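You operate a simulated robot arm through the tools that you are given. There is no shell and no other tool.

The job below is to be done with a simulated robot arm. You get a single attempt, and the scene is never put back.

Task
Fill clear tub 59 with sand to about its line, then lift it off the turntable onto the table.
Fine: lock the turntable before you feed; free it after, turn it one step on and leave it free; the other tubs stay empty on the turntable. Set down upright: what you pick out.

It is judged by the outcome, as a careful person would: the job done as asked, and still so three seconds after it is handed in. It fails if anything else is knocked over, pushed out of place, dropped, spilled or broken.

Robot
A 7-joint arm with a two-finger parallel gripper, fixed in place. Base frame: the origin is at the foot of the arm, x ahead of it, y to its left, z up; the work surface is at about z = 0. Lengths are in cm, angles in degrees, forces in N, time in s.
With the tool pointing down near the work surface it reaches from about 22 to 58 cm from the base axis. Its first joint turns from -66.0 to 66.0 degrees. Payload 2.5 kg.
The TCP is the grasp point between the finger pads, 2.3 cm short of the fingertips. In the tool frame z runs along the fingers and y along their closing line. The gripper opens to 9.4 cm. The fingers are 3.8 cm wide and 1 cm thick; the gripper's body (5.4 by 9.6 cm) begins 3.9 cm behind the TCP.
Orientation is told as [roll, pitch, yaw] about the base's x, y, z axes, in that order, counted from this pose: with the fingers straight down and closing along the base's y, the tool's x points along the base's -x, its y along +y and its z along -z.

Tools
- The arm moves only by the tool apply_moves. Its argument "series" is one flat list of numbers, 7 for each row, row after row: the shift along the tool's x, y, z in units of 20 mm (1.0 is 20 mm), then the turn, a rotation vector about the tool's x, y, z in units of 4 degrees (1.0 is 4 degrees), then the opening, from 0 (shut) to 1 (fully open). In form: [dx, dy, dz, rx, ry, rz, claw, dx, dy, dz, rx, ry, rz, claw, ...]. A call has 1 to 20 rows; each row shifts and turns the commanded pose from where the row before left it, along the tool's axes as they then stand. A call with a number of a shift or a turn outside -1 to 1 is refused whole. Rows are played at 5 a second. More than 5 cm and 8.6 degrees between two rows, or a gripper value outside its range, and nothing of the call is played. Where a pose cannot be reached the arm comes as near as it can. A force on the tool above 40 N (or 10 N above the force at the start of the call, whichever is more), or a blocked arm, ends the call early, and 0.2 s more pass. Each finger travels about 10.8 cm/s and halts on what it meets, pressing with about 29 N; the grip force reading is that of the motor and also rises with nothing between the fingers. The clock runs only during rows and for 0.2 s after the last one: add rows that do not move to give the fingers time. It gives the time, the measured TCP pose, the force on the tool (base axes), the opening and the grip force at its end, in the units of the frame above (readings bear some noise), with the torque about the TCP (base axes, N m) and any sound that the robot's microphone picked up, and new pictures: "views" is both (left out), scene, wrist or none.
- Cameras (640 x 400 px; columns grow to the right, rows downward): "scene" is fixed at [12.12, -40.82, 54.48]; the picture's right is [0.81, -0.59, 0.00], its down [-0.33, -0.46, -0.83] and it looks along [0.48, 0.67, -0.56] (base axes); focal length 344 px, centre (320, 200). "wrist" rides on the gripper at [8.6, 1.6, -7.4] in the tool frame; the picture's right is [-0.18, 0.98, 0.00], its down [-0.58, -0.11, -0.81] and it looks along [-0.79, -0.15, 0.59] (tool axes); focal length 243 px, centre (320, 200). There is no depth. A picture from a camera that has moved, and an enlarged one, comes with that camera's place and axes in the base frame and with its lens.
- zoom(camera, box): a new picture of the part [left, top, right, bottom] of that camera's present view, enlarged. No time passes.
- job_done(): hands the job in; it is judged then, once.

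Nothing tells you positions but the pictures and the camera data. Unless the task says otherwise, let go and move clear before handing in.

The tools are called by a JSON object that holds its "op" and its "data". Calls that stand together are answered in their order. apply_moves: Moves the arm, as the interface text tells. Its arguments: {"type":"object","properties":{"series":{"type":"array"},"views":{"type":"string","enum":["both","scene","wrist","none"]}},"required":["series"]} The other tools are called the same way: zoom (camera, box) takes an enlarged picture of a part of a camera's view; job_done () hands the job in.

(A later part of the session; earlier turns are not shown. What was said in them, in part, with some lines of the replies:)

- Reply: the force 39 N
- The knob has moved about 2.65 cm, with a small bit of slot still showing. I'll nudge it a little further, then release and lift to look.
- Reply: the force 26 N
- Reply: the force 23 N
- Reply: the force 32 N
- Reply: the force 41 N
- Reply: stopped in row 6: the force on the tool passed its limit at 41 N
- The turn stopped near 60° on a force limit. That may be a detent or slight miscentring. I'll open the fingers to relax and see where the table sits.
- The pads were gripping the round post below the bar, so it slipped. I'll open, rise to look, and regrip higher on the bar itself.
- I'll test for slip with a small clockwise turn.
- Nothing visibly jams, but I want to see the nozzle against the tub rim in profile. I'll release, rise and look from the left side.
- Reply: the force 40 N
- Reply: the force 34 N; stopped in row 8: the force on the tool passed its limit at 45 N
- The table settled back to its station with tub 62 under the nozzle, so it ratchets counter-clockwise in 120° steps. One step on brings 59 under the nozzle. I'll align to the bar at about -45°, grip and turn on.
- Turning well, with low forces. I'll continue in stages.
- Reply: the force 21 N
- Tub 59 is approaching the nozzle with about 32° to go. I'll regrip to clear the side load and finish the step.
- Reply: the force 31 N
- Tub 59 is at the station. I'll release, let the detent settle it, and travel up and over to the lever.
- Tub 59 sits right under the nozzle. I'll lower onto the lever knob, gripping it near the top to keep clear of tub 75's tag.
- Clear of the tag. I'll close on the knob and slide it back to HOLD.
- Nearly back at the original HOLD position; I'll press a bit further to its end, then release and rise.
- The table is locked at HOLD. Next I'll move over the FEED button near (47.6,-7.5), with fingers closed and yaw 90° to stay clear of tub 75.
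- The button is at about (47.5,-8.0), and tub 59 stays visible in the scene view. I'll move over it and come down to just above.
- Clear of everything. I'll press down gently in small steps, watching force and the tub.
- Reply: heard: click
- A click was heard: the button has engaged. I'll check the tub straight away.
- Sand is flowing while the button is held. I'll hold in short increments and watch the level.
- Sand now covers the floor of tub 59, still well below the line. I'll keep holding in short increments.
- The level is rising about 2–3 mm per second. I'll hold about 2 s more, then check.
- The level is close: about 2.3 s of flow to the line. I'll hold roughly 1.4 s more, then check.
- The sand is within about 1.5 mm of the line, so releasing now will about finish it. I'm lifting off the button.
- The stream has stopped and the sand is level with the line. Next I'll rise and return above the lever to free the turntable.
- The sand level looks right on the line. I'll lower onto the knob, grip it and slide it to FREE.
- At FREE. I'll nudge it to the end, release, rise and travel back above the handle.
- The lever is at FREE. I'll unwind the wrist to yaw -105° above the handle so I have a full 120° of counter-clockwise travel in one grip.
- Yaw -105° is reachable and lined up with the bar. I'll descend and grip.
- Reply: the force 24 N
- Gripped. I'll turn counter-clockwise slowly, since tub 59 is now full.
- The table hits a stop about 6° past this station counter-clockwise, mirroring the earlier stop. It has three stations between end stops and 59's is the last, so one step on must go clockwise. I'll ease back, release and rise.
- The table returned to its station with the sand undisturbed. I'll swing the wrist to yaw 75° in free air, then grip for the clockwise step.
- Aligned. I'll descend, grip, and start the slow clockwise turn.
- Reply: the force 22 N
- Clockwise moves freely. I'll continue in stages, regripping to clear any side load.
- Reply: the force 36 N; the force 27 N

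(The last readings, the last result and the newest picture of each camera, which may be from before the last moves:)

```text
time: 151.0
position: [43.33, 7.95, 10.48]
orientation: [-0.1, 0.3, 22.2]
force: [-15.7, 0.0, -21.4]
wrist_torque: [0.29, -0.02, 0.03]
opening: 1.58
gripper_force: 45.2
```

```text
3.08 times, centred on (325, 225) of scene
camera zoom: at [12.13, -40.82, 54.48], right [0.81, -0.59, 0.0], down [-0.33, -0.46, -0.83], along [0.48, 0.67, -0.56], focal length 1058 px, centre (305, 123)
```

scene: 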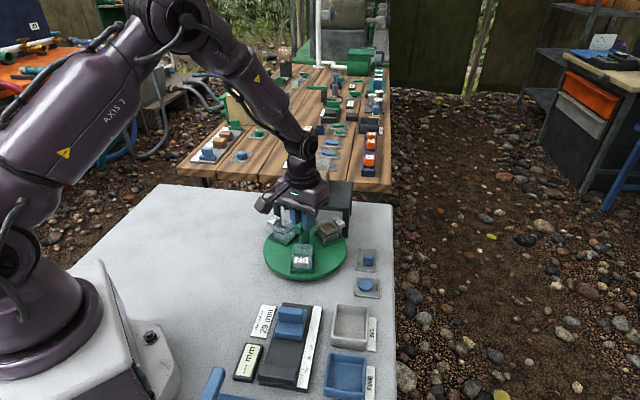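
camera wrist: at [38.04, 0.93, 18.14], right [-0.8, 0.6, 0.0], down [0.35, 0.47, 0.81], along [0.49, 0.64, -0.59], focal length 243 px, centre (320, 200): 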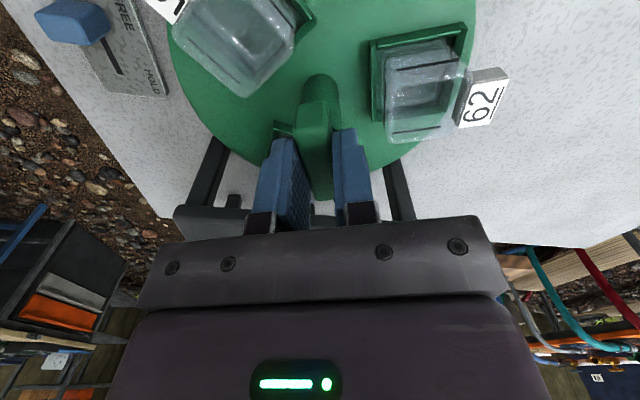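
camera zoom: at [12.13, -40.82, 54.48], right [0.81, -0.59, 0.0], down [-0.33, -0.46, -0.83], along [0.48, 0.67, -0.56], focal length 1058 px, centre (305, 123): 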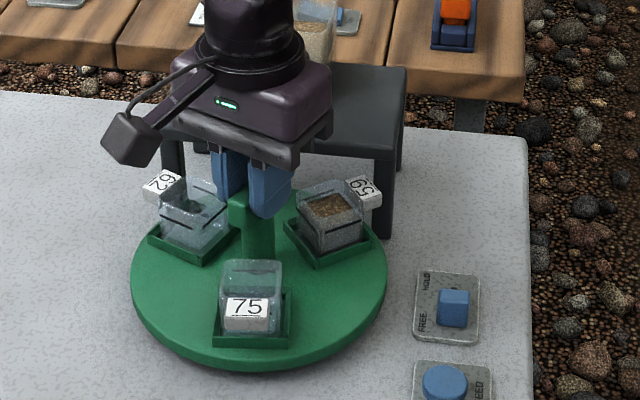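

Tub 59 has emerged with its sand, about halfway through the step. I'll check the fill and continue.

{"op": "zoom", "data": {"camera": "scene", "box": [310, 200, 350, 230]}}

{"op": "apply_moves", "data": {"series": [0, 0, 0, 0, 0, 0.5, 0.05, 0, 0, 0, 0, 0, 0.7, 0.05, 0, 0, 0, 0, 0, 0.7, 0.05, 0, 0, 0, 0, 0, 0.7, 0.05, 0, 0, 0, 0, 0, 0.7, 0.05, 0, 0, 0, 0, 0, 0.7, 0.05, 0, 0, 0, 0, 0, 0.7, 0.05, 0, 0, 0, 0, 0, 0.5, 0.05, 0, 0, 0, 0, 0, 0, 0.05, 0, 0, 0, 0, 0, 0, 0.25, 0, 0, 0, 0, 0, 0, 0.05, 0, 0, 0, 0, 0, 0, 0.05, 0, 0, 0, 0, 0, 0, 0.05], "views": "none"}}

{"op": "apply_moves", "data": {"series": [0, 0, 0, 0, 0, 0.5, 0.05, 0, 0, 0, 0, 0, 0.7, 0.05, 0, 0, 0, 0, 0, 0.7, 0.05, 0, 0, 0, 0, 0, 0.7, 0.05, 0, 0, 0, 0, 0, 0.7, 0.05, 0, 0, 0, 0, 0, 0.7, 0.05, 0, 0, 0, 0, 0, 0.7, 0.05, 0, 0, 0, 0, 0, 0.5, 0.05, 0, 0, 0, 0, 0, 0, 0.05, 0, 0, 0, 0, 0, 0, 0.25, 0, 0, 0, 0, 0, 0, 0.05, 0, 0, 0, 0, 0, 0, 0.05, 0, 0, 0, 0, 0, 0, 0.05], "views": "scene"}}

{"op": "zoom", "data": {"camera": "scene", "box": [250, 160, 400, 290]}}

```text
13.33 times, centred on (330, 215) of scene
camera zoom: at [12.13, -40.82, 54.48], right [0.81, -0.59, 0.0], down [-0.33, -0.46, -0.83], along [0.48, 0.67, -0.56], focal length 4587 px, centre (187, 0)
```

zoom: 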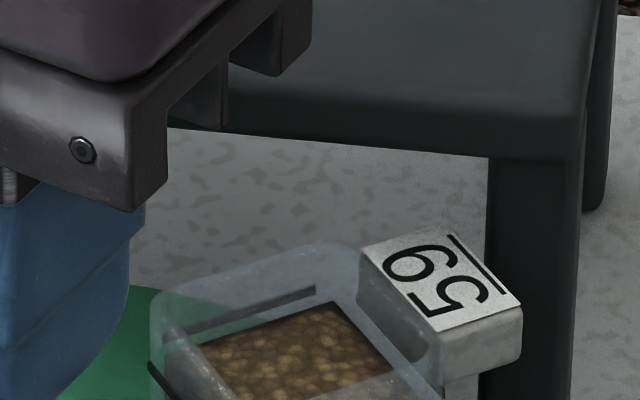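

```text
time: 153.8
position: [43.92, 8.12, 10.98]
orientation: [0.0, -1.0, 1.4]
force: [14.2, 9.1, 13.6]
wrist_torque: [0.21, -1.44, -0.05]
opening: 1.56
gripper_force: 44.7
```

```text
time: 156.6
position: [43.3, 8.13, 10.48]
orientation: [-0.1, 0.1, -19.3]
force: [-3.9, 12.8, -25.7]
wrist_torque: [0.49, 0.54, 0.01]
opening: 1.58
gripper_force: 44.2
```

scene: 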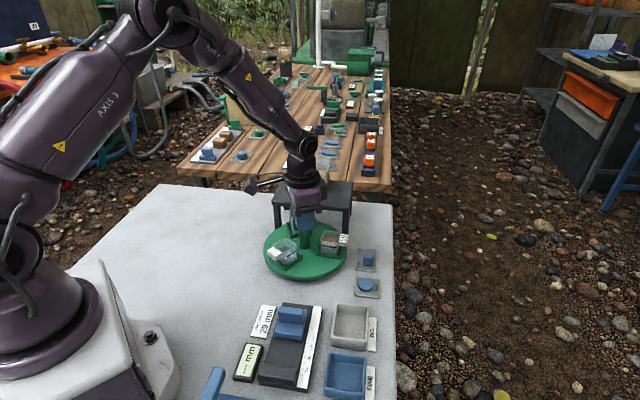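

```text
3.08 times, centred on (325, 225) of scene
camera zoom: at [12.14, -40.81, 54.48], right [0.81, -0.59, 0.0], down [-0.33, -0.46, -0.83], along [0.48, 0.67, -0.56], focal length 1058 px, centre (305, 123)
```

zoom: 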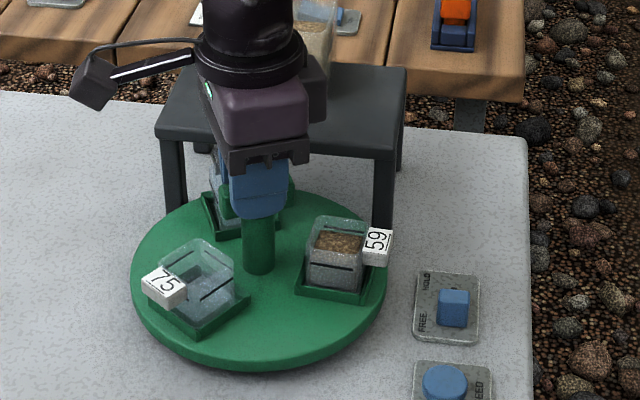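

{"op": "apply_moves", "data": {"series": [0, 0, 0.02, 0, 0, 0.5, 0.05, 0, 0, 0, 0, 0, 0.7, 0.05, 0, 0, 0, 0, 0, 0.7, 0.05, 0, 0, 0, 0, 0, 0.7, 0.05, 0, 0, 0, 0, 0, 0.7, 0.05, 0, 0, 0, 0, 0, 0.7, 0.05, 0, 0, 0, 0, 0, 0.7, 0.05, 0, 0, 0, 0, 0, 0.7, 0.05, 0, 0, 0, 0, 0, 0.7, 0.05, 0, 0, 0, 0, 0, 0.35, 0.05, 0, 0, 0, 0, 0, 0, 0.05], "views": "scene"}}

{"op": "zoom", "data": {"camera": "scene", "box": [250, 160, 400, 290]}}

```text
time: 159.0
position: [43.41, 8.21, 10.53]
orientation: [0.1, 0.0, -45.0]
force: [-8.1, 18.7, -30.5]
wrist_torque: [-0.35, -0.26, 0.02]
opening: 1.58
gripper_force: 45.3
```

scene: 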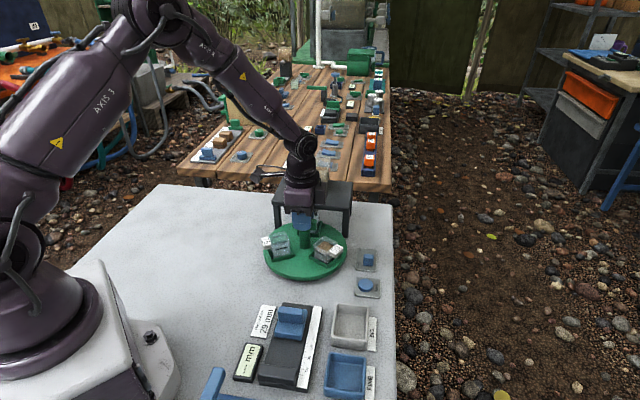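

```text
3.08 times, centred on (325, 225) of scene
camera zoom: at [12.14, -40.81, 54.48], right [0.81, -0.59, 0.0], down [-0.33, -0.46, -0.83], along [0.48, 0.67, -0.56], focal length 1058 px, centre (305, 123)
```

zoom: 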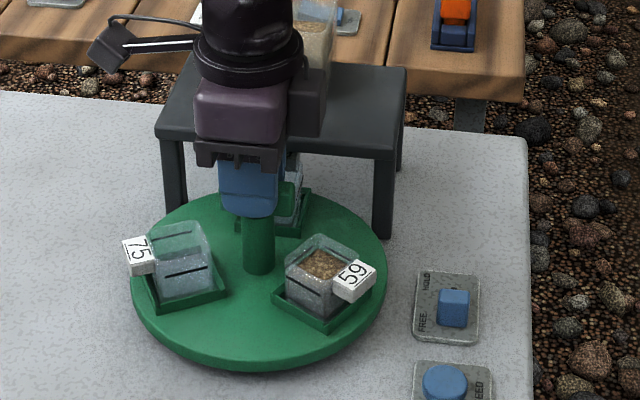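

The table is one step on, with tub 59 now at the front right. I'll release and rise, letting it settle free, then swing the wrist round for the pick-up.

{"op": "apply_moves", "data": {"series": [0, 0, 0, 0, 0, 0, 0.25, 0, 0, 0, 0, 0, 0, 0.4, 0, 0, -0.8, 0, 0, 0, 0.4, 0, 0, -1, 0, 0, 0, 0.4, 0, 0, -1, 0, 0, 0, 0.4, 0, 0, 0, 0, 0, -1, 0.4, 0, 0, 0, 0, 0, -1, 0.4, 0, 0, 0, 0, 0, -1, 0.4, 0, 0, 0, 0, 0, -1, 0.4, 0, 0, 0, 0, 0, -1, 0.4, 0, 0, 0, 0, 0, -1, 0.4, 0, 0, 0, 0, 0, -1, 0.4, 0, 0, 0, 0, 0, -1, 0.4, 0, 0, 0, 0, 0, -1, 0.4, 0, 0, 0, 0, 0, -1, 0.4, 0, 0, 0, 0, 0, -1, 0.4, 0, 0, 0, 0, 0, -1, 0.4, 0, 0, 0, 0, 0, -1, 0.4, 0, 0, 0, 0, 0, -1, 0.4, 0, 0, 0, 0, 0, -1, 0.4], "views": "scene"}}

{"op": "apply_moves", "data": {"series": [0, 0, 0, 0, 0, -1, 0.6, 0, 0, 0, 0, 0, -1, 0.7, 0, 0, 0, 0, 0, -1, 0.7, 0, 0, 0, 0, 0, -1, 0.7, 0, 0, 0, 0, 0, -1, 0.7, 0, 0, 0, 0, 0, -1, 0.7, 0, 0, 0, 0, 0, -1, 0.7, 0, 0, 0, 0, 0, -1, 0.7, 0, 0, 0, 0, 0, -1, 0.7, 0, 0, 0, 0, 0, -1, 0.7, 0, 0, 0, 0, 0, -1, 0.7, 0, 0, 0, 0, 0, -1, 0.7, 0, 0, 0, 0, 0, -1, 0.7, 0, 0, 0, 0, 0, -1, 0.7, 0, 0, 0, 0, 0, -1, 0.7, 0, 0, 0, 0, 0, -1, 0.7, 0, 0, 0, 0, 0, -1, 0.7, 0, 0, 0, 0, 0, -1, 0.7, 0, 0, 0, 0, 0, -1, 0.7, 0, 0, 0, 0, 0, -1, 0.7], "views": "none"}}

{"op": "zoom", "data": {"camera": "scene", "box": [250, 160, 400, 290]}}

```text
time: 163.2
position: [43.56, 8.0, 16.24]
orientation: [-0.2, -0.4, 14.8]
force: [-0.7, 1.0, 0.4]
wrist_torque: [0.02, 0.02, -0.02]
opening: 3.75
gripper_force: 0.1
```

scene: 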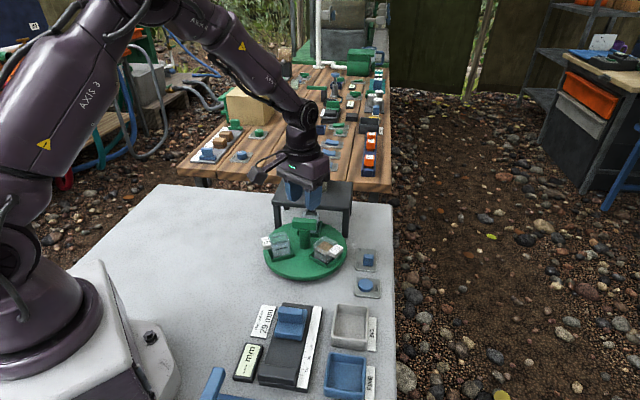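

```text
time: 167.4
position: [43.51, 8.09, 16.22]
orientation: [-0.4, 0.1, 94.9]
force: [-0.2, 0.0, 0.5]
wrist_torque: [-0.02, 0.0, 0.0]
opening: 6.57
gripper_force: 0.0
```

```text
3.08 times, centred on (325, 225) of scene
camera zoom: at [12.12, -40.82, 54.48], right [0.81, -0.59, 0.0], down [-0.33, -0.46, -0.83], along [0.48, 0.67, -0.56], focal length 1058 px, centre (305, 123)
```

zoom: 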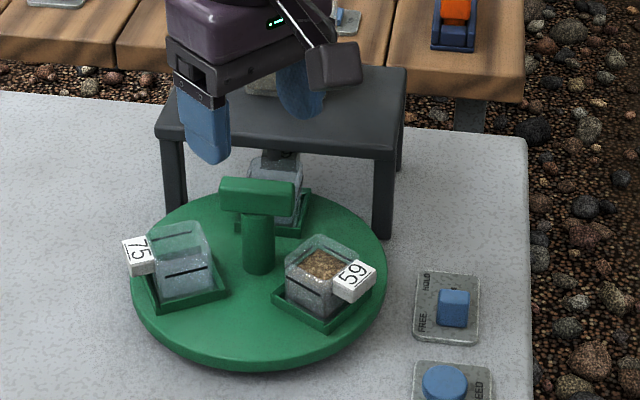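

The table is settled at the station, tub 59 at front right. I'll finish the turn to yaw 105° and move over the tub for a look.

{"op": "apply_moves", "data": {"series": [0, 0, 0, 0, 0, -1, 0.7, 0, 0, 0, 0, 0, -1, 0.7, 0, 0, 0, 0, 0, -0.55, 0.7, 0.76, 0.01, 0, 0, 0, 0, 0.7, 0.76, 0.01, 0, 0, 0, 0, 0.7, 0.76, 0.01, 0, 0, 0, 0, 0.7, 0.76, 0.01, 0, 0, 0, 0, 0.7, 0, 0, 0.8, 0, 0, 0, 0.7, 0, 0, 0, 0, 0, 0, 0.7]}}

{"op": "zoom", "data": {"camera": "wrist", "box": [200, 0, 440, 200]}}

{"op": "zoom", "data": {"camera": "scene", "box": [280, 190, 380, 280]}}

```text
time: 169.4
position: [44.9, 2.22, 14.74]
orientation: [-0.4, 0.2, 105.0]
force: [-0.7, -0.5, 0.2]
wrist_torque: [0.01, 0.0, 0.0]
opening: 6.58
gripper_force: 0.0
camera wrist: at [45.44, -6.64, 22.24], right [-1.0, -0.08, -0.01], down [-0.05, 0.59, 0.8], along [-0.06, 0.8, -0.59], focal length 243 px, centre (320, 200)
```

scene: 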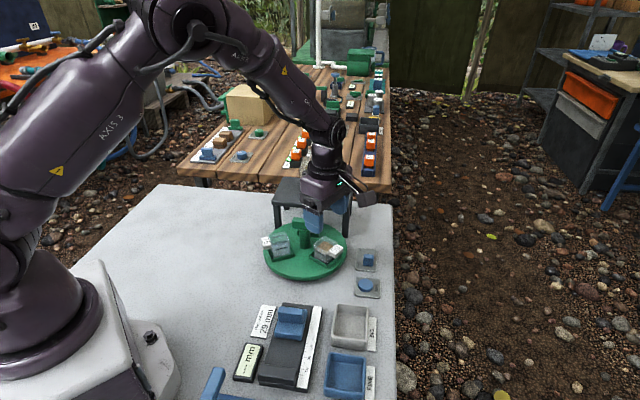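
wrist: 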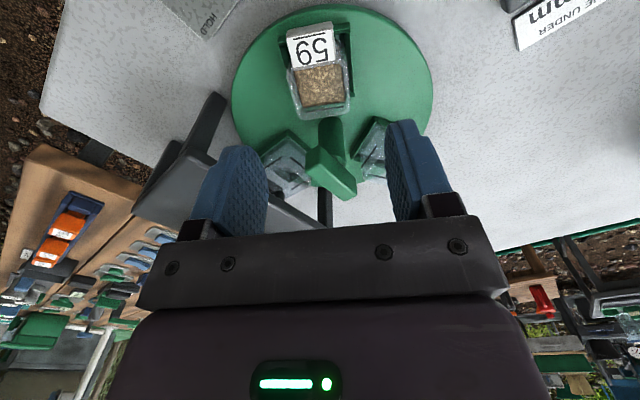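

```text
2.00 times, centred on (320, 100) of wrist
camera zoom: at [45.44, -6.64, 22.24], right [-1.0, -0.08, -0.01], down [-0.05, 0.59, 0.8], along [-0.06, 0.8, -0.59], focal length 485 px, centre (320, 400)
```

zoom: 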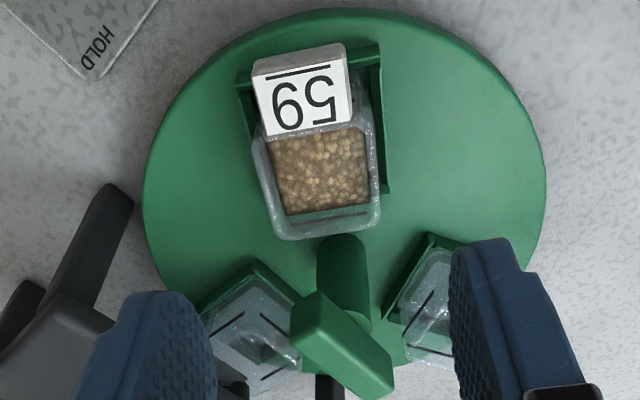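

```text
4.44 times, centred on (330, 235) of scene
camera zoom: at [12.12, -40.82, 54.48], right [0.81, -0.59, 0.0], down [-0.33, -0.46, -0.83], along [0.48, 0.67, -0.56], focal length 1529 px, centre (276, 44)
```

zoom: 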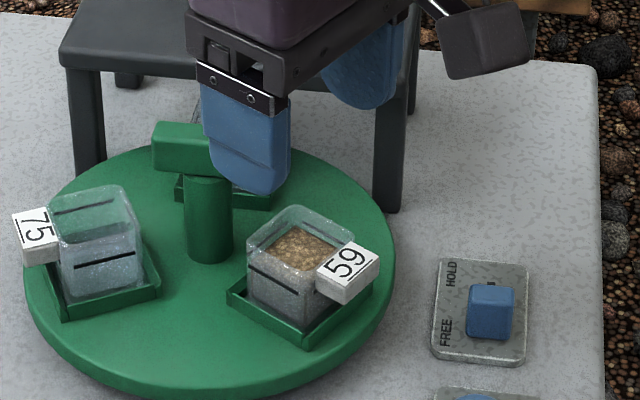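

Tub 59 is about 4 cm wide, centred under the gripper and aligned with the fingers. I'll descend around it in stages, biased slightly outward to stay clear of the handle bar.

{"op": "apply_moves", "data": {"series": [0.15, 0, 0.8, 0, 0, 0, 0.7, 0, 0, 0.8, 0, 0, 0, 0.7, 0, 0, 0.8, 0, 0, 0, 0.7, 0, 0, 0.8, 0, 0, 0, 0.7, 0, 0, 0, 0, 0, 0, 0.7]}}

{"op": "zoom", "data": {"camera": "wrist", "box": [200, 40, 440, 220]}}

{"op": "zoom", "data": {"camera": "scene", "box": [280, 190, 380, 280]}}

```text
time: 170.6
position: [45.08, 1.85, 8.14]
orientation: [-0.2, 0.2, 105.0]
force: [0.5, 0.3, 0.4]
wrist_torque: [-0.01, 0.02, -0.01]
opening: 6.58
gripper_force: 0.1
camera wrist: at [45.66, -6.97, 15.73], right [-1.0, -0.08, -0.01], down [-0.05, 0.59, 0.81], along [-0.06, 0.8, -0.59], focal length 243 px, centre (320, 200)
```

scene: 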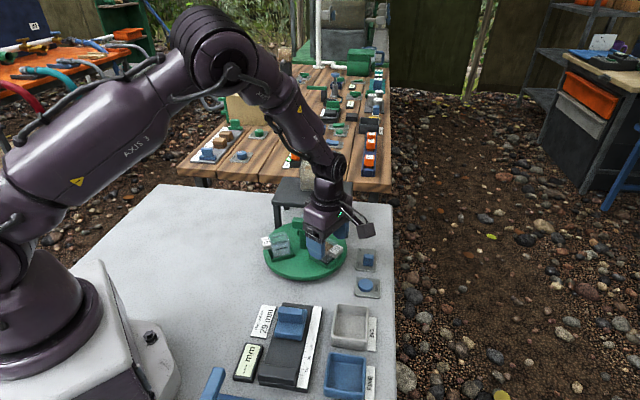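
wrist: 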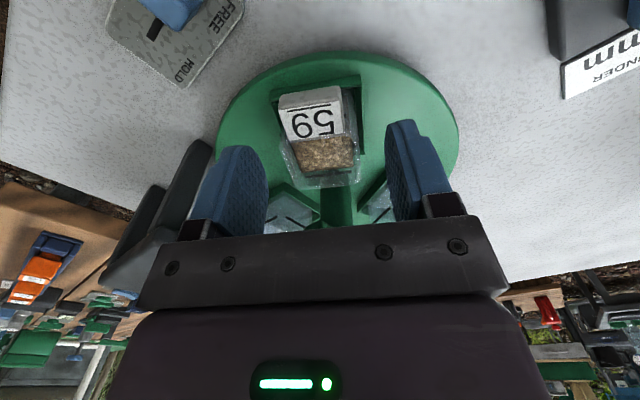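

```text
2.22 times, centred on (320, 130) of wrist
camera zoom: at [45.66, -6.97, 15.73], right [-1.0, -0.08, -0.01], down [-0.05, 0.59, 0.81], along [-0.06, 0.8, -0.59], focal length 539 px, centre (320, 356)
```

zoom: 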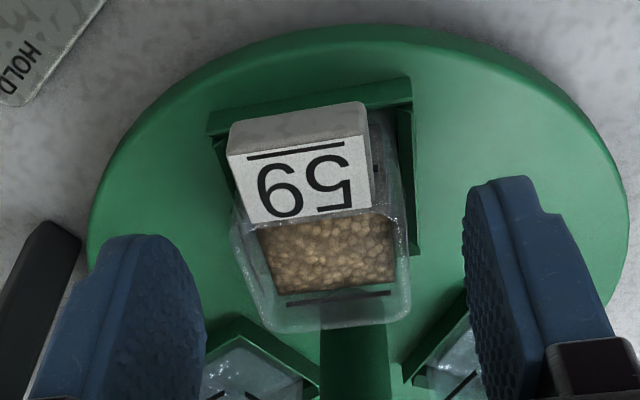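

```text
4.44 times, centred on (330, 235) of scene
camera zoom: at [12.12, -40.82, 54.48], right [0.81, -0.59, 0.0], down [-0.33, -0.46, -0.83], along [0.48, 0.67, -0.56], focal length 1529 px, centre (276, 44)
```

zoom: 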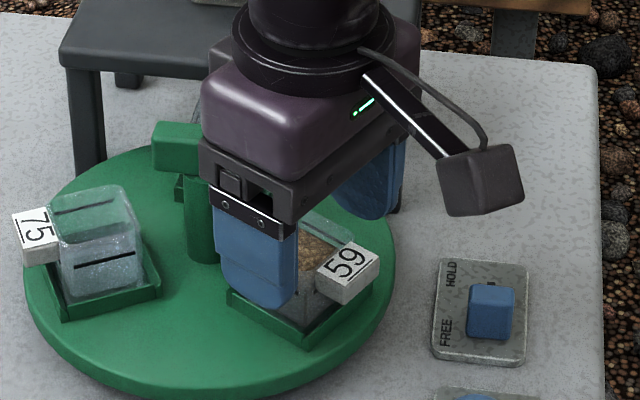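

The tub is centred between the open fingers and the handle bar is clear. I'll lower to grasp height.

{"op": "apply_moves", "data": {"series": [0, 0, 0.5, 0, 0, 0, 0.7, 0, 0, 0.5, 0, 0, 0, 0.7, 0, 0, 0.4, 0, 0, 0, 0.7, 0, 0, 0.15, 0, 0, 0, 0.7, 0, 0, 0, 0, 0, 0, 0.7]}}

{"op": "zoom", "data": {"camera": "wrist", "box": [200, 60, 440, 240]}}

{"op": "zoom", "data": {"camera": "scene", "box": [280, 190, 380, 280]}}

```text
time: 171.8
position: [45.25, 1.76, 5.24]
orientation: [-0.4, 0.1, 105.0]
force: [-6.7, -3.3, 20.5]
wrist_torque: [1.06, -0.11, 0.44]
opening: 6.58
gripper_force: 0.1
camera wrist: at [45.73, -7.05, 12.8], right [-1.0, -0.08, -0.01], down [-0.05, 0.59, 0.8], along [-0.06, 0.8, -0.59], focal length 243 px, centre (320, 200)
```

scene: 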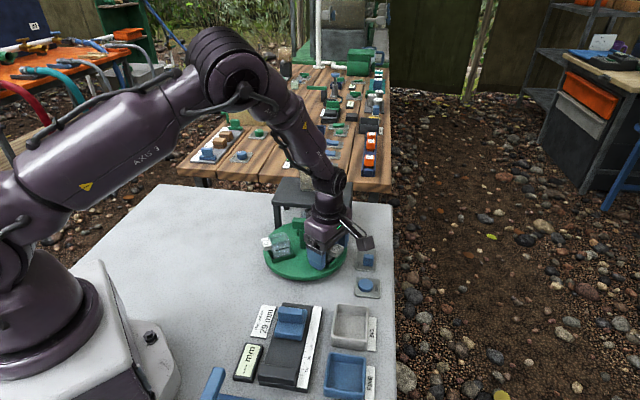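
wrist: 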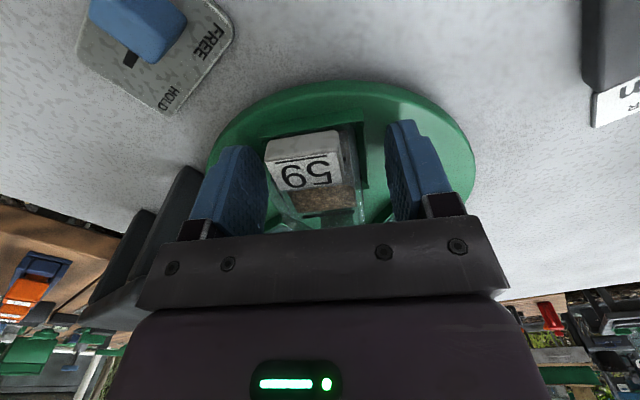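

```text
2.22 times, centred on (320, 150) of wrist
camera zoom: at [45.73, -7.05, 12.8], right [-1.0, -0.08, -0.01], down [-0.05, 0.59, 0.8], along [-0.06, 0.8, -0.59], focal length 539 px, centre (320, 311)
```

zoom: 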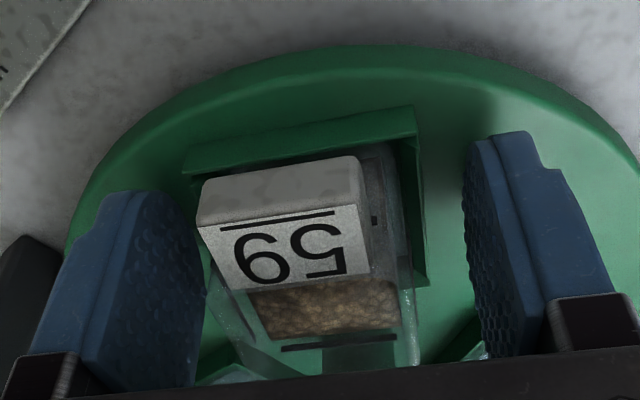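

```text
4.44 times, centred on (330, 235) of scene
camera zoom: at [12.11, -40.82, 54.48], right [0.81, -0.59, 0.0], down [-0.33, -0.46, -0.83], along [0.48, 0.67, -0.56], focal length 1529 px, centre (276, 44)
```

zoom: 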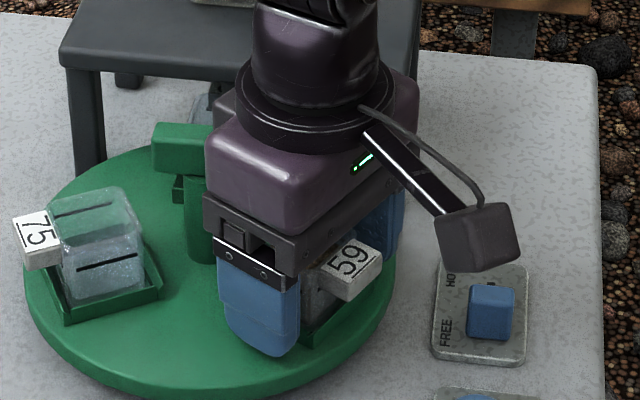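

There's a 20 N contact, and the torque points to the gripper body touching the handle bar's end. I'll back up until it clears and grasp a little higher.

{"op": "apply_moves", "data": {"series": [0, 0, -0.3, 0, 0, 0, 0.7, 0, 0, -0.1, 0, 0, 0, 0.7, 0, 0, 0, 0, 0, 0, 0.7], "views": "none"}}

```text
time: 172.6
position: [45.08, 1.81, 5.96]
orientation: [-0.3, 0.2, 105.1]
force: [0.0, -0.1, 0.3]
wrist_torque: [-0.01, 0.03, 0.02]
opening: 6.58
gripper_force: 0.0
```

Clear now. The tub rim is at about z=6.5, so the pads overlap it by about 2.8 cm. I'll close on the tub.

{"op": "apply_moves", "data": {"series": [0, 0, 0, 0, 0, 0, 0.55, 0, 0, 0, 0, 0, 0, 0.48, 0, 0, 0, 0, 0, 0, 0.44, 0, 0, 0, 0, 0, 0, 0.4, 0, 0, 0, 0, 0, 0, 0.35, 0, 0, 0, 0, 0, 0, 0.3, 0, 0, 0, 0, 0, 0, 0.3]}}

{"op": "zoom", "data": {"camera": "wrist", "box": [200, 60, 440, 240]}}

{"op": "zoom", "data": {"camera": "scene", "box": [280, 190, 380, 280]}}

```text
time: 174.2
position: [45.15, 1.91, 6.01]
orientation: [-0.4, 0.2, 105.0]
force: [0.0, -0.4, 0.2]
wrist_torque: [-0.01, 0.03, 0.02]
opening: 3.98
gripper_force: 28.9
camera wrist: at [45.66, -6.99, 13.52], right [-1.0, -0.08, -0.01], down [-0.05, 0.59, 0.81], along [-0.06, 0.8, -0.59], focal length 243 px, centre (320, 200)
```

scene: 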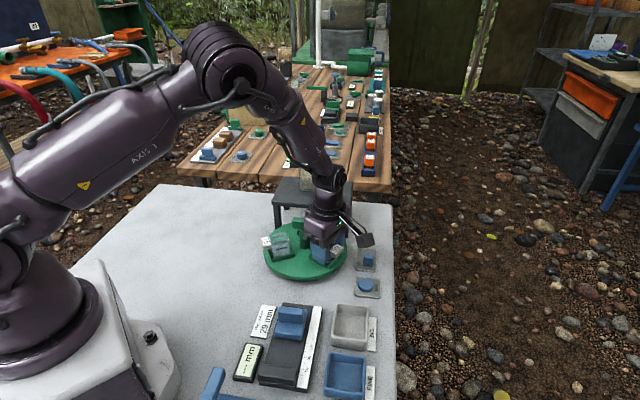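
wrist: 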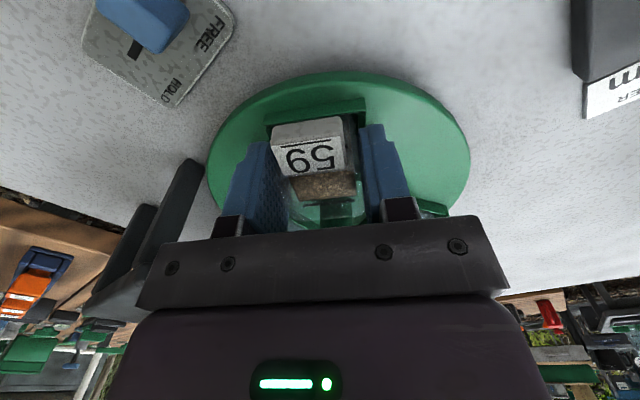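

```text
2.22 times, centred on (320, 150) of wrist
camera zoom: at [45.66, -6.99, 13.52], right [-1.0, -0.08, -0.01], down [-0.05, 0.59, 0.81], along [-0.06, 0.8, -0.59], focal length 539 px, centre (320, 311)
```

zoom: 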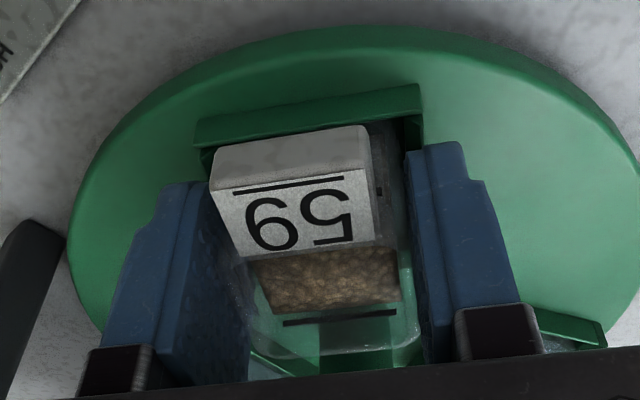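

```text
4.44 times, centred on (330, 235) of scene
camera zoom: at [12.12, -40.82, 54.48], right [0.81, -0.59, 0.0], down [-0.33, -0.46, -0.83], along [0.48, 0.67, -0.56], focal length 1529 px, centre (276, 44)
```

zoom: 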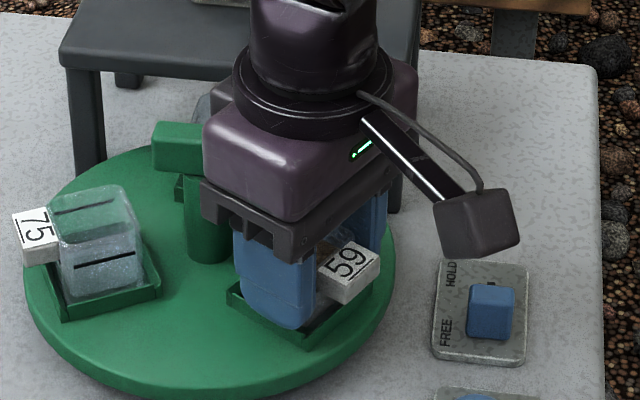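

Gripped squarely at about 4.0 cm. I'll lift straight up slowly.

{"op": "apply_moves", "data": {"series": [0, 0, 0, 0, 0, 0, 0.2, 0, 0, -0.2, 0, 0, 0, 0.2, 0, 0, -0.4, 0, 0, 0, 0.2, 0, 0, -0.5, 0, 0, 0, 0.2, 0, 0, -0.5, 0, 0, 0, 0.2, 0, 0, -0.5, 0, 0, 0, 0.2, 0, 0, -0.5, 0, 0, 0, 0.2, 0, 0, -0.3, 0, 0, 0, 0.2, 0, 0, 0, 0, 0, 0, 0.2]}}

{"op": "zoom", "data": {"camera": "scene", "box": [260, 170, 400, 290]}}

```text
time: 176.2
position: [45.1, 2.0, 11.73]
orientation: [-0.3, 0.2, 105.0]
force: [0.8, 0.0, -0.4]
wrist_torque: [-0.01, -0.04, -0.02]
opening: 3.93
gripper_force: 28.9
camera wrist: at [45.62, -6.91, 19.34], right [-1.0, -0.08, -0.01], down [-0.05, 0.59, 0.81], along [-0.06, 0.8, -0.59], focal length 243 px, centre (320, 200)
```

scene: 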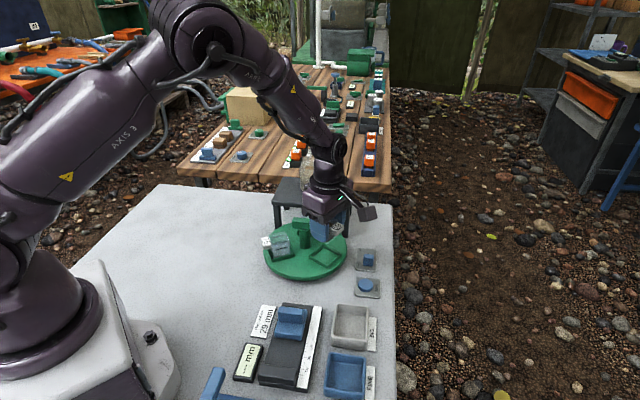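
wrist: 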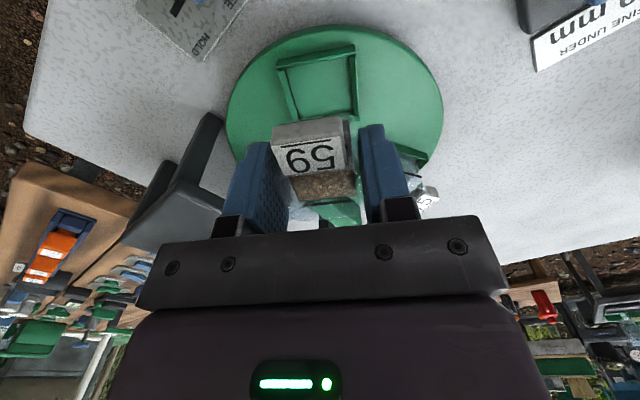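

```text
3.33 times, centred on (330, 230) of scene
camera zoom: at [12.12, -40.82, 54.48], right [0.81, -0.59, 0.0], down [-0.33, -0.46, -0.83], along [0.48, 0.67, -0.56], focal length 1147 px, centre (287, 100)
```

zoom: 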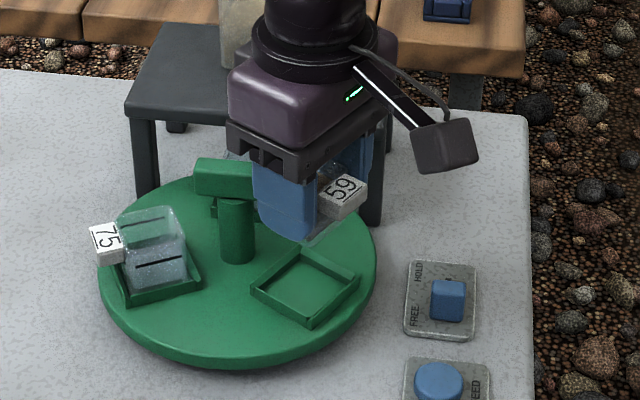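

Lifted cleanly and upright, and the tray is empty. I'll raise further, then carry it gently to open table near (27,8).

{"op": "apply_moves", "data": {"series": [0, 0, -0.4, 0, 0, 0, 0.2, 0, 0, -0.6, 0, 0, 0, 0.2, 0, 0, -0.6, 0, 0, 0, 0.2, 0, 0, -0.6, 0, 0, 0, 0.2, 0, 0, -0.6, 0, 0, 0, 0.2, 0, 0, -0.3, 0, 0, 0, 0.2, -0.15, 0.23, 0, 0, 0, 0, 0.2, -0.3, 0.45, 0, 0, 0, 0, 0.2, -0.4, 0.61, 0, 0, 0, 0, 0.2, -0.4, 0.61, 0, 0, 0, 0, 0.2, -0.4, 0.61, 0, 0, 0, 0, 0.2, -0.4, 0.61, 0, 0, 0, 0, 0.2, -0.4, 0.61, 0, 0, 0, 0, 0.2, -0.4, 0.61, 0, 0, 0, 0, 0.2, -0.3, 0.46, 0, 0, 0, 0, 0.2, 0, 0, 0, 0, 0, 0, 0.2]}}

```text
time: 179.6
position: [34.15, 5.48, 17.96]
orientation: [-0.3, 0.1, 104.9]
force: [0.4, 0.7, -0.9]
wrist_torque: [-0.02, -0.03, -0.04]
opening: 3.98
gripper_force: 29.4
camera wrist: at [34.64, -3.34, 25.49], right [-1.0, -0.08, -0.01], down [-0.05, 0.59, 0.81], along [-0.06, 0.8, -0.59], focal length 243 px, centre (320, 200)
```

scene: 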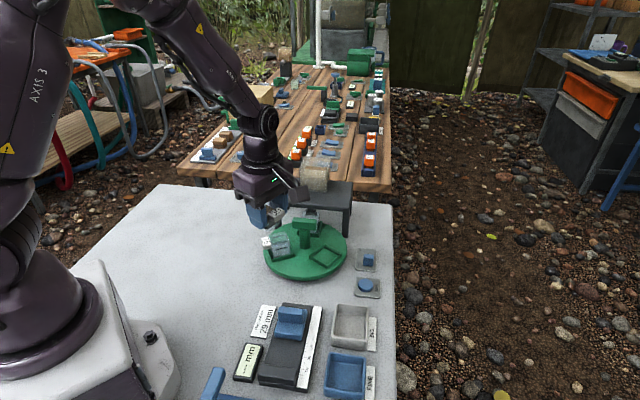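
wrist: 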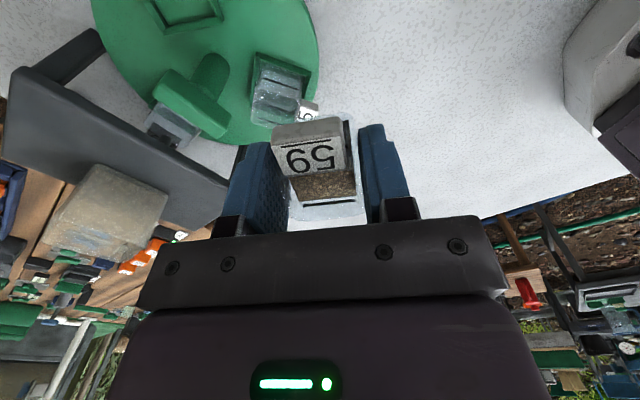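

{"op": "apply_moves", "data": {"series": [-0.15, 0.31, 0, 0, 0, 0, 0.2, -0.26, 0.55, 0, 0, 0, 0, 0.2, -0.3, 0.64, 0, 0, 0, 0, 0.2, -0.3, 0.64, 0, 0, 0, 0, 0.2, -0.3, 0.64, 0, 0, 0, 0, 0.2, -0.28, 0.57, 0, 0, 0, 0, 0.2, -0.19, 0.39, 0, 0, 0, 0, 0.2, 0, 0, 0, 0, 0, 0, 0.2, 0, 0, 0.5, 0, 0, 0, 0.2, 0, 0, 0.7, 0, 0, 0, 0.2, 0, 0, 0.7, 0, 0, 0, 0.2, 0, 0, 0.7, 0, 0, 0, 0.2, 0, 0, 0.7, 0, 0, 0, 0.2, 0, 0, 0.7, 0, 0, 0, 0.2, 0, 0, 0.5, 0, 0, 0, 0.2, 0, 0, 0, 0, 0, 0, 0.2]}}

{"op": "zoom", "data": {"camera": "scene", "box": [180, 180, 360, 310]}}

```text
time: 183.0
position: [26.11, 6.97, 8.9]
orientation: [-0.2, 0.3, 105.0]
force: [-0.2, 0.2, -1.0]
wrist_torque: [0.01, -0.01, 0.0]
opening: 3.97
gripper_force: 28.6
camera wrist: at [26.59, -1.86, 16.45], right [-1.0, -0.08, -0.01], down [-0.05, 0.59, 0.81], along [-0.06, 0.8, -0.59], focal length 243 px, centre (320, 200)
```

scene: 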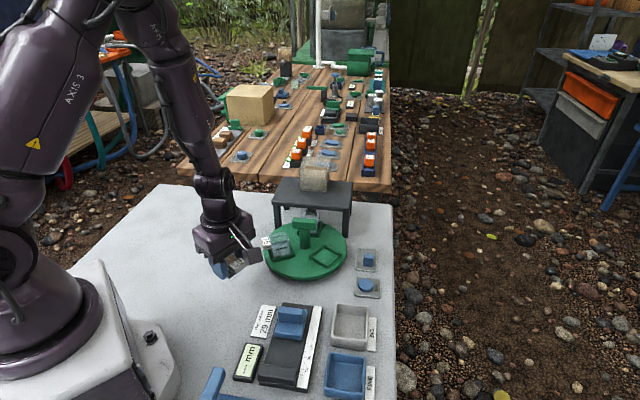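
wrist: 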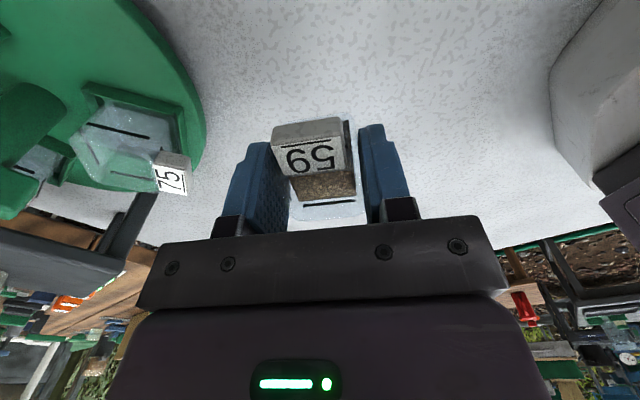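

```text
3.08 times, centred on (270, 245) of scene
camera zoom: at [12.12, -40.82, 54.48], right [0.81, -0.59, 0.0], down [-0.33, -0.46, -0.83], along [0.48, 0.67, -0.56], focal length 1058 px, centre (474, 62)
```

zoom: 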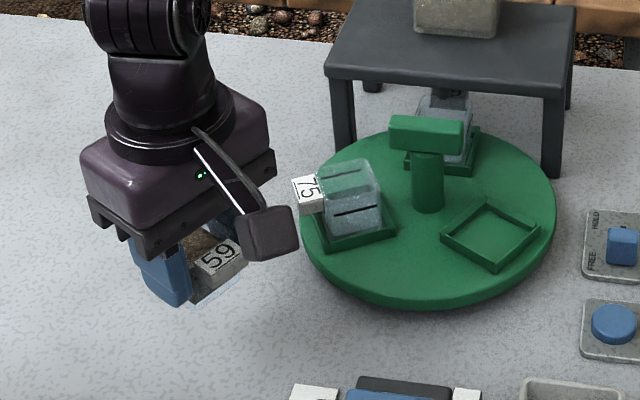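

The spot is clear all around. I'll lower carefully toward the table.

{"op": "apply_moves", "data": {"series": [0, 0, 0.5, 0, 0, 0, 0.2, 0, 0, 0.5, 0, 0, 0, 0.2, 0, 0, 0.5, 0, 0, 0, 0.2, 0, 0, 0.3, 0, 0, 0, 0.2, 0, 0, 0.1, 0, 0, 0, 0.2, 0, 0, 0, 0, 0, 0, 0.2], "views": "scene"}}

{"op": "zoom", "data": {"camera": "scene", "box": [190, 200, 290, 300]}}

```text
time: 184.4
position: [26.17, 6.9, 5.11]
orientation: [-0.4, 0.2, 105.1]
force: [0.3, -0.8, -0.6]
wrist_torque: [0.0, -0.02, 0.0]
opening: 3.95
gripper_force: 28.5
```

scene: 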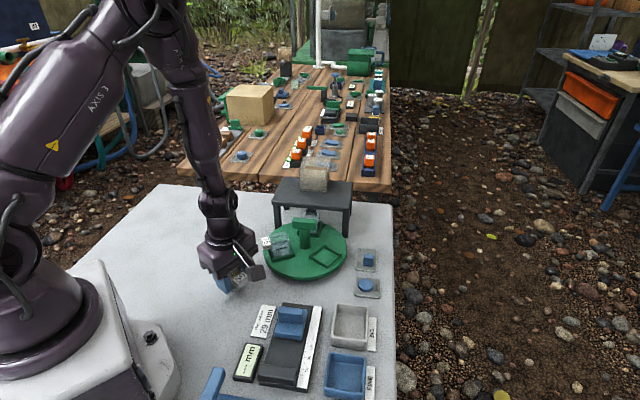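

```text
4.00 times, centred on (240, 250) of scene
camera zoom: at [12.12, -40.82, 54.48], right [0.81, -0.59, 0.0], down [-0.33, -0.46, -0.83], along [0.48, 0.67, -0.56], focal length 1376 px, centre (640, 0)
```

zoom: 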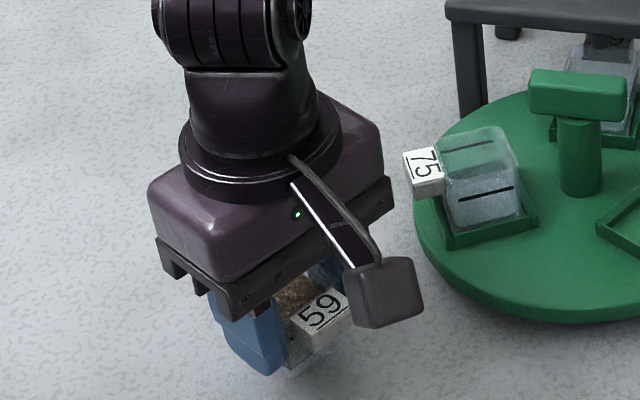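

{"op": "apply_moves", "data": {"series": [0, 0, 0.15, 0, 0, 0, 0.2, 0, 0, 0.15, 0, 0, 0, 0.2, 0, 0, 0, 0, 0, 0, 0.2], "views": "none"}}

{"op": "apply_moves", "data": {"series": [0, 0, 0.1, 0, 0, 0, 0.2, 0, 0, 0.1, 0, 0, 0, 0.2], "views": "none"}}

```text
time: 185.2
position: [26.13, 6.87, 4.55]
orientation: [-0.3, 0.1, 105.0]
force: [0.0, 0.6, -0.5]
wrist_torque: [-0.02, 0.01, -0.01]
opening: 3.97
gripper_force: 29.6
```

```text
time: 185.8
position: [26.09, 6.95, 4.07]
orientation: [-0.3, 0.2, 104.9]
force: [-0.4, -0.5, -0.7]
wrist_torque: [0.01, -0.05, 0.03]
opening: 3.96
gripper_force: 28.7
```

No contact yet at z≈4.1. I'll continue with fine steps.

{"op": "apply_moves", "data": {"series": [0, 0, 0.08, 0, 0, 0, 0.2], "views": "none"}}

{"op": "apply_moves", "data": {"series": [0, 0, 0.06, 0, 0, 0, 0.2], "views": "scene"}}

{"op": "zoom", "data": {"camera": "scene", "box": [200, 220, 280, 300]}}

```text
time: 186.2
position: [26.08, 6.91, 3.93]
orientation: [-0.1, 0.1, 105.0]
force: [-0.8, 0.1, -1.3]
wrist_torque: [0.0, 0.0, 0.04]
opening: 4.0
gripper_force: 28.4
```

```text
time: 186.6
position: [26.22, 7.0, 3.76]
orientation: [-0.2, 0.2, 105.0]
force: [-0.4, -0.2, -0.9]
wrist_torque: [-0.02, -0.03, -0.02]
opening: 4.0
gripper_force: 28.8
```

scene: 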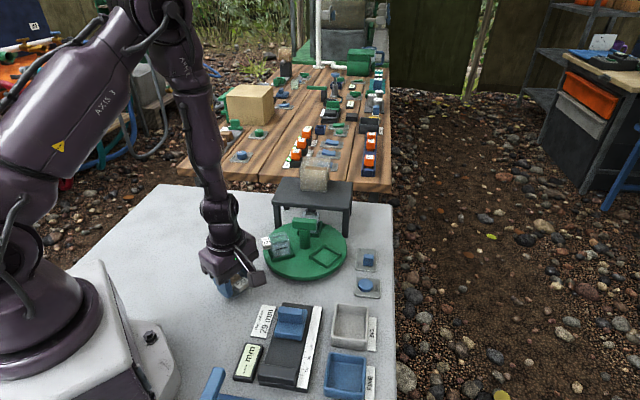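

```text
5.00 times, centred on (240, 260) of scene
camera zoom: at [12.12, -40.82, 54.48], right [0.81, -0.59, 0.0], down [-0.33, -0.46, -0.83], along [0.48, 0.67, -0.56], focal length 1720 px, centre (720, -100)
```

zoom: 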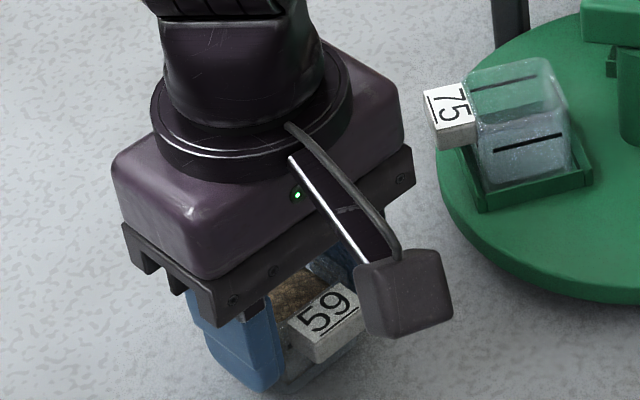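

{"op": "apply_moves", "data": {"series": [0, 0, 0.06, 0, 0, 0, 0.2, 0, 0, 0, 0, 0, 0, 0.2], "views": "none"}}

{"op": "apply_moves", "data": {"series": [0, 0, 0.05, 0, 0, 0, 0.2, 0, 0, 0, 0, 0, 0, 0.2], "views": "none"}}

```text
time: 187.2
position: [26.09, 7.04, 3.58]
orientation: [-0.3, 0.2, 105.0]
force: [0.3, 0.1, 0.1]
wrist_torque: [0.03, 0.01, 0.01]
opening: 3.95
gripper_force: 29.1
```

```text
time: 187.8
position: [26.15, 6.96, 3.43]
orientation: [-0.3, 0.1, 105.0]
force: [-1.4, 0.3, 9.1]
wrist_torque: [-0.04, 0.23, 0.03]
opening: 3.98
gripper_force: 29.1
```

The tub has touched down, with about 9 N of contact. I'll open the fingers gently and only partway.

{"op": "apply_moves", "data": {"series": [0, 0, -0.02, 0, 0, 0, 0.42, 0, 0, 0, 0, 0, 0, 0.46, 0, 0, 0, 0, 0, 0, 0.52, 0, 0, 0, 0, 0, 0, 0.6, 0, 0, 0, 0, 0, 0, 0.6]}}

{"op": "zoom", "data": {"camera": "wrist", "box": [200, 60, 440, 240]}}

```text
time: 189.0
position: [26.13, 6.92, 3.48]
orientation: [-0.2, 0.2, 105.1]
force: [-0.3, -0.3, -0.5]
wrist_torque: [-0.03, -0.02, 0.03]
opening: 5.61
gripper_force: 0.1
camera wrist: at [26.65, -1.88, 11.15], right [-1.0, -0.08, -0.01], down [-0.05, 0.59, 0.81], along [-0.06, 0.8, -0.59], focal length 243 px, centre (320, 200)
```

scene: 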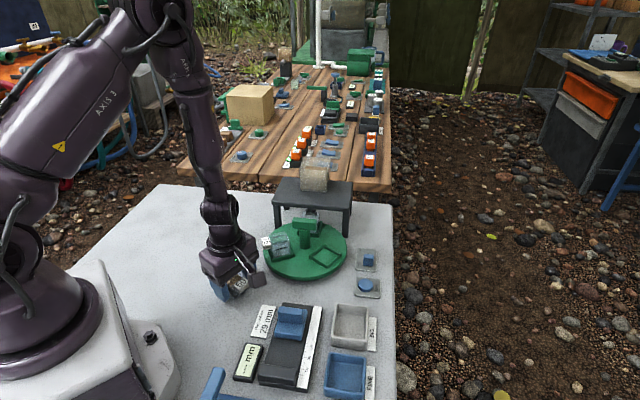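
wrist: 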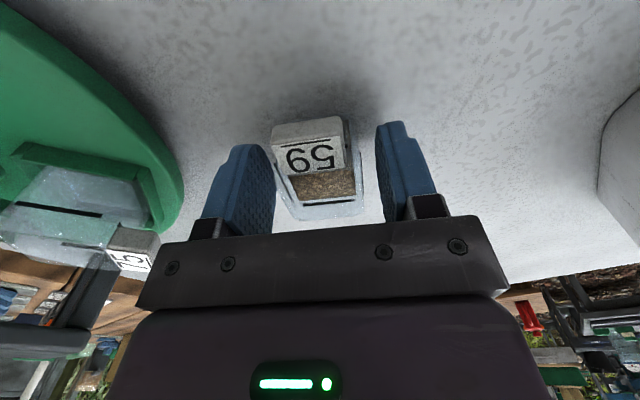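

```text
2.22 times, centred on (320, 150) of wrist
camera zoom: at [26.65, -1.88, 11.15], right [-1.0, -0.08, -0.01], down [-0.05, 0.59, 0.81], along [-0.06, 0.8, -0.59], focal length 539 px, centre (320, 311)
```

zoom: 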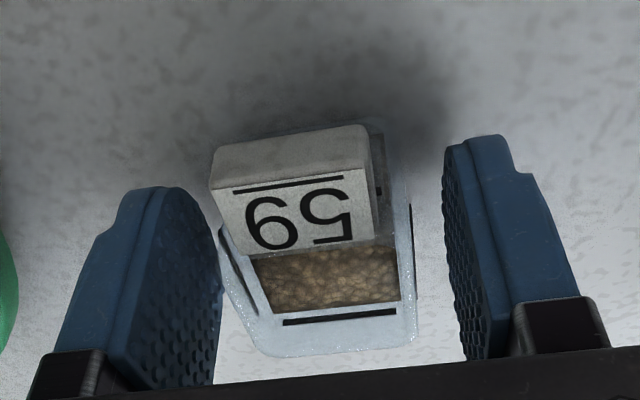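

The tub stands upright with its sand at the line. The left pad is close to it, so I'll open slightly more, then rise straight up.

{"op": "apply_moves", "data": {"series": [0, 0, 0, 0, 0, 0, 0.7, 0, 0, 0, 0, 0, 0, 0.7, 0, 0, -0.3, 0, 0, 0, 0.7, 0, 0, -0.6, 0, 0, 0, 0.7, 0, 0, -0.9, 0, 0, 0, 0.7, 0, 0, -1, 0, 0, 0, 0.7, 0, 0, -1, 0, 0, 0, 0.7, 0, 0, -1, 0, 0, 0, 0.7, 0, 0, -1, 0, 0, 0, 0.7, 0, 0, -1, 0, 0, 0, 0.7, 0, 0, 0, 0, 0, 0, 0.7]}}

{"op": "zoom", "data": {"camera": "scene", "box": [200, 190, 400, 310]}}

{"op": "zoom", "data": {"camera": "scene", "box": [215, 250, 275, 310]}}

{"op": "zoom", "data": {"camera": "wrist", "box": [220, 0, 440, 180]}}

```text
time: 191.4
position: [26.05, 7.03, 17.19]
orientation: [-0.3, 0.1, 105.0]
force: [0.3, 0.1, -0.4]
wrist_torque: [0.01, -0.01, 0.02]
opening: 6.59
gripper_force: 0.0
camera wrist: at [26.53, -1.82, 24.76], right [-1.0, -0.08, -0.01], down [-0.05, 0.59, 0.8], along [-0.06, 0.8, -0.59], focal length 243 px, centre (320, 200)
```

scene: 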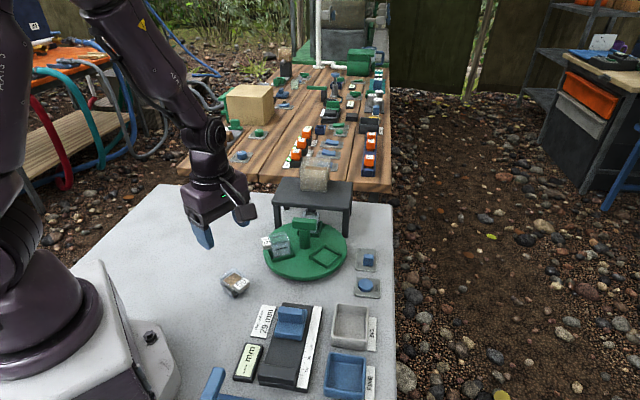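
wrist: 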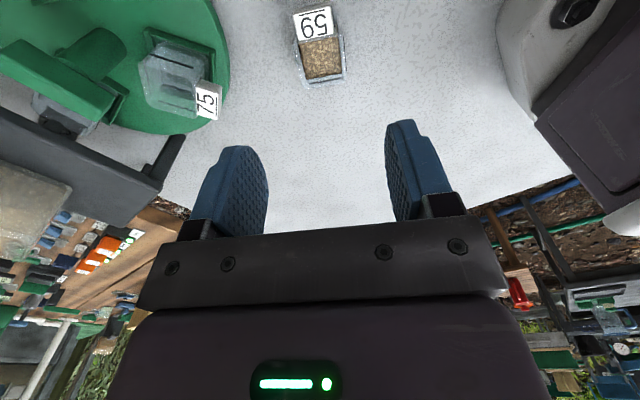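

```text
3.20 times, centred on (300, 250) of scene
camera zoom: at [12.12, -40.82, 54.48], right [0.81, -0.59, 0.0], down [-0.33, -0.46, -0.83], along [0.48, 0.67, -0.56], focal length 1101 px, centre (384, 40)
```

zoom: 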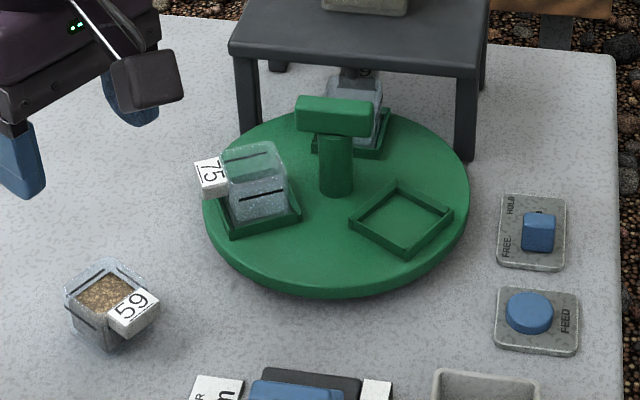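

```text
6.67 times, centred on (245, 280) of scene
camera zoom: at [12.12, -40.82, 54.48], right [0.81, -0.59, 0.0], down [-0.33, -0.46, -0.83], along [0.48, 0.67, -0.56], focal length 2294 px, centre (820, -333)
```

zoom: 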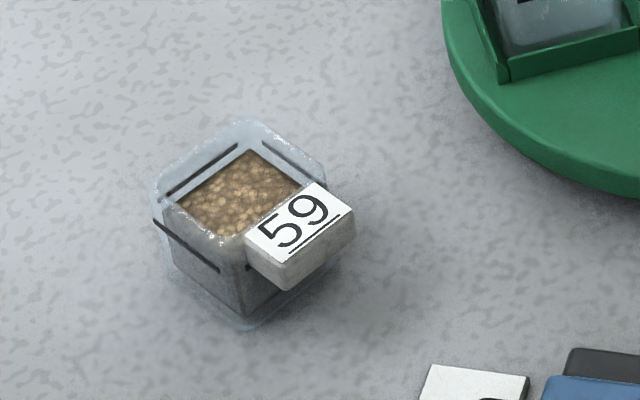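

```text
2.22 times, centred on (330, 90) of wrist
camera zoom: at [26.53, -1.82, 24.76], right [-1.0, -0.08, -0.01], down [-0.05, 0.59, 0.8], along [-0.06, 0.8, -0.59], focal length 539 px, centre (298, 444)
```

zoom: 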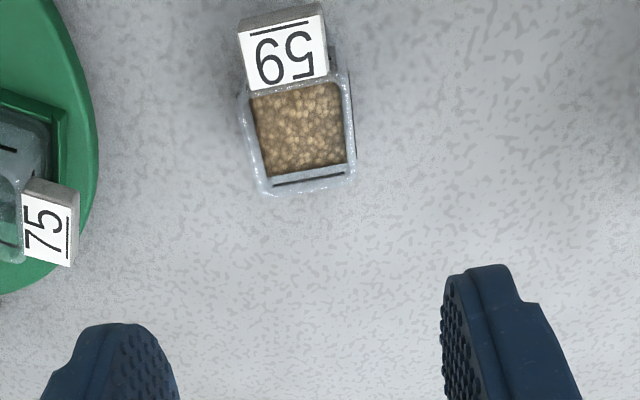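

Tub 59 stands upright on the table, filled to about its line. The turntable is one step on with its lever at FREE, tubs 62 and 75 are still empty on it, and the gripper is clear, so I'm handing in.

{"op": "job_done", "data": {}}

```text
The job is handed in.
```

Tub 59 is filled with sand to about its line, within roughly 1–2 mm by the cameras. It is standing upright on the table near (26, 7), and the job is handed in.

- **Turntable:** I locked it at HOLD before feeding and freed it afterwards. I then turned it one step (120°) and left the lever at FREE.
- **Direction of the step:** I turned it clockwise, because the table hit a stop about 6° past 59's feed position going the other way. Tub 62 is now under the nozzle.
- **Other tubs:** 62 and 75 are still empty in their trays on the turntable.
- **Contacts along the way:** a finger pressed briefly on the stand top, and the gripper body touched the handle bar during the pick-up. I also pushed the table firmly against its end stops while finding its range. I saw nothing moved, spilled or damaged afterwards.
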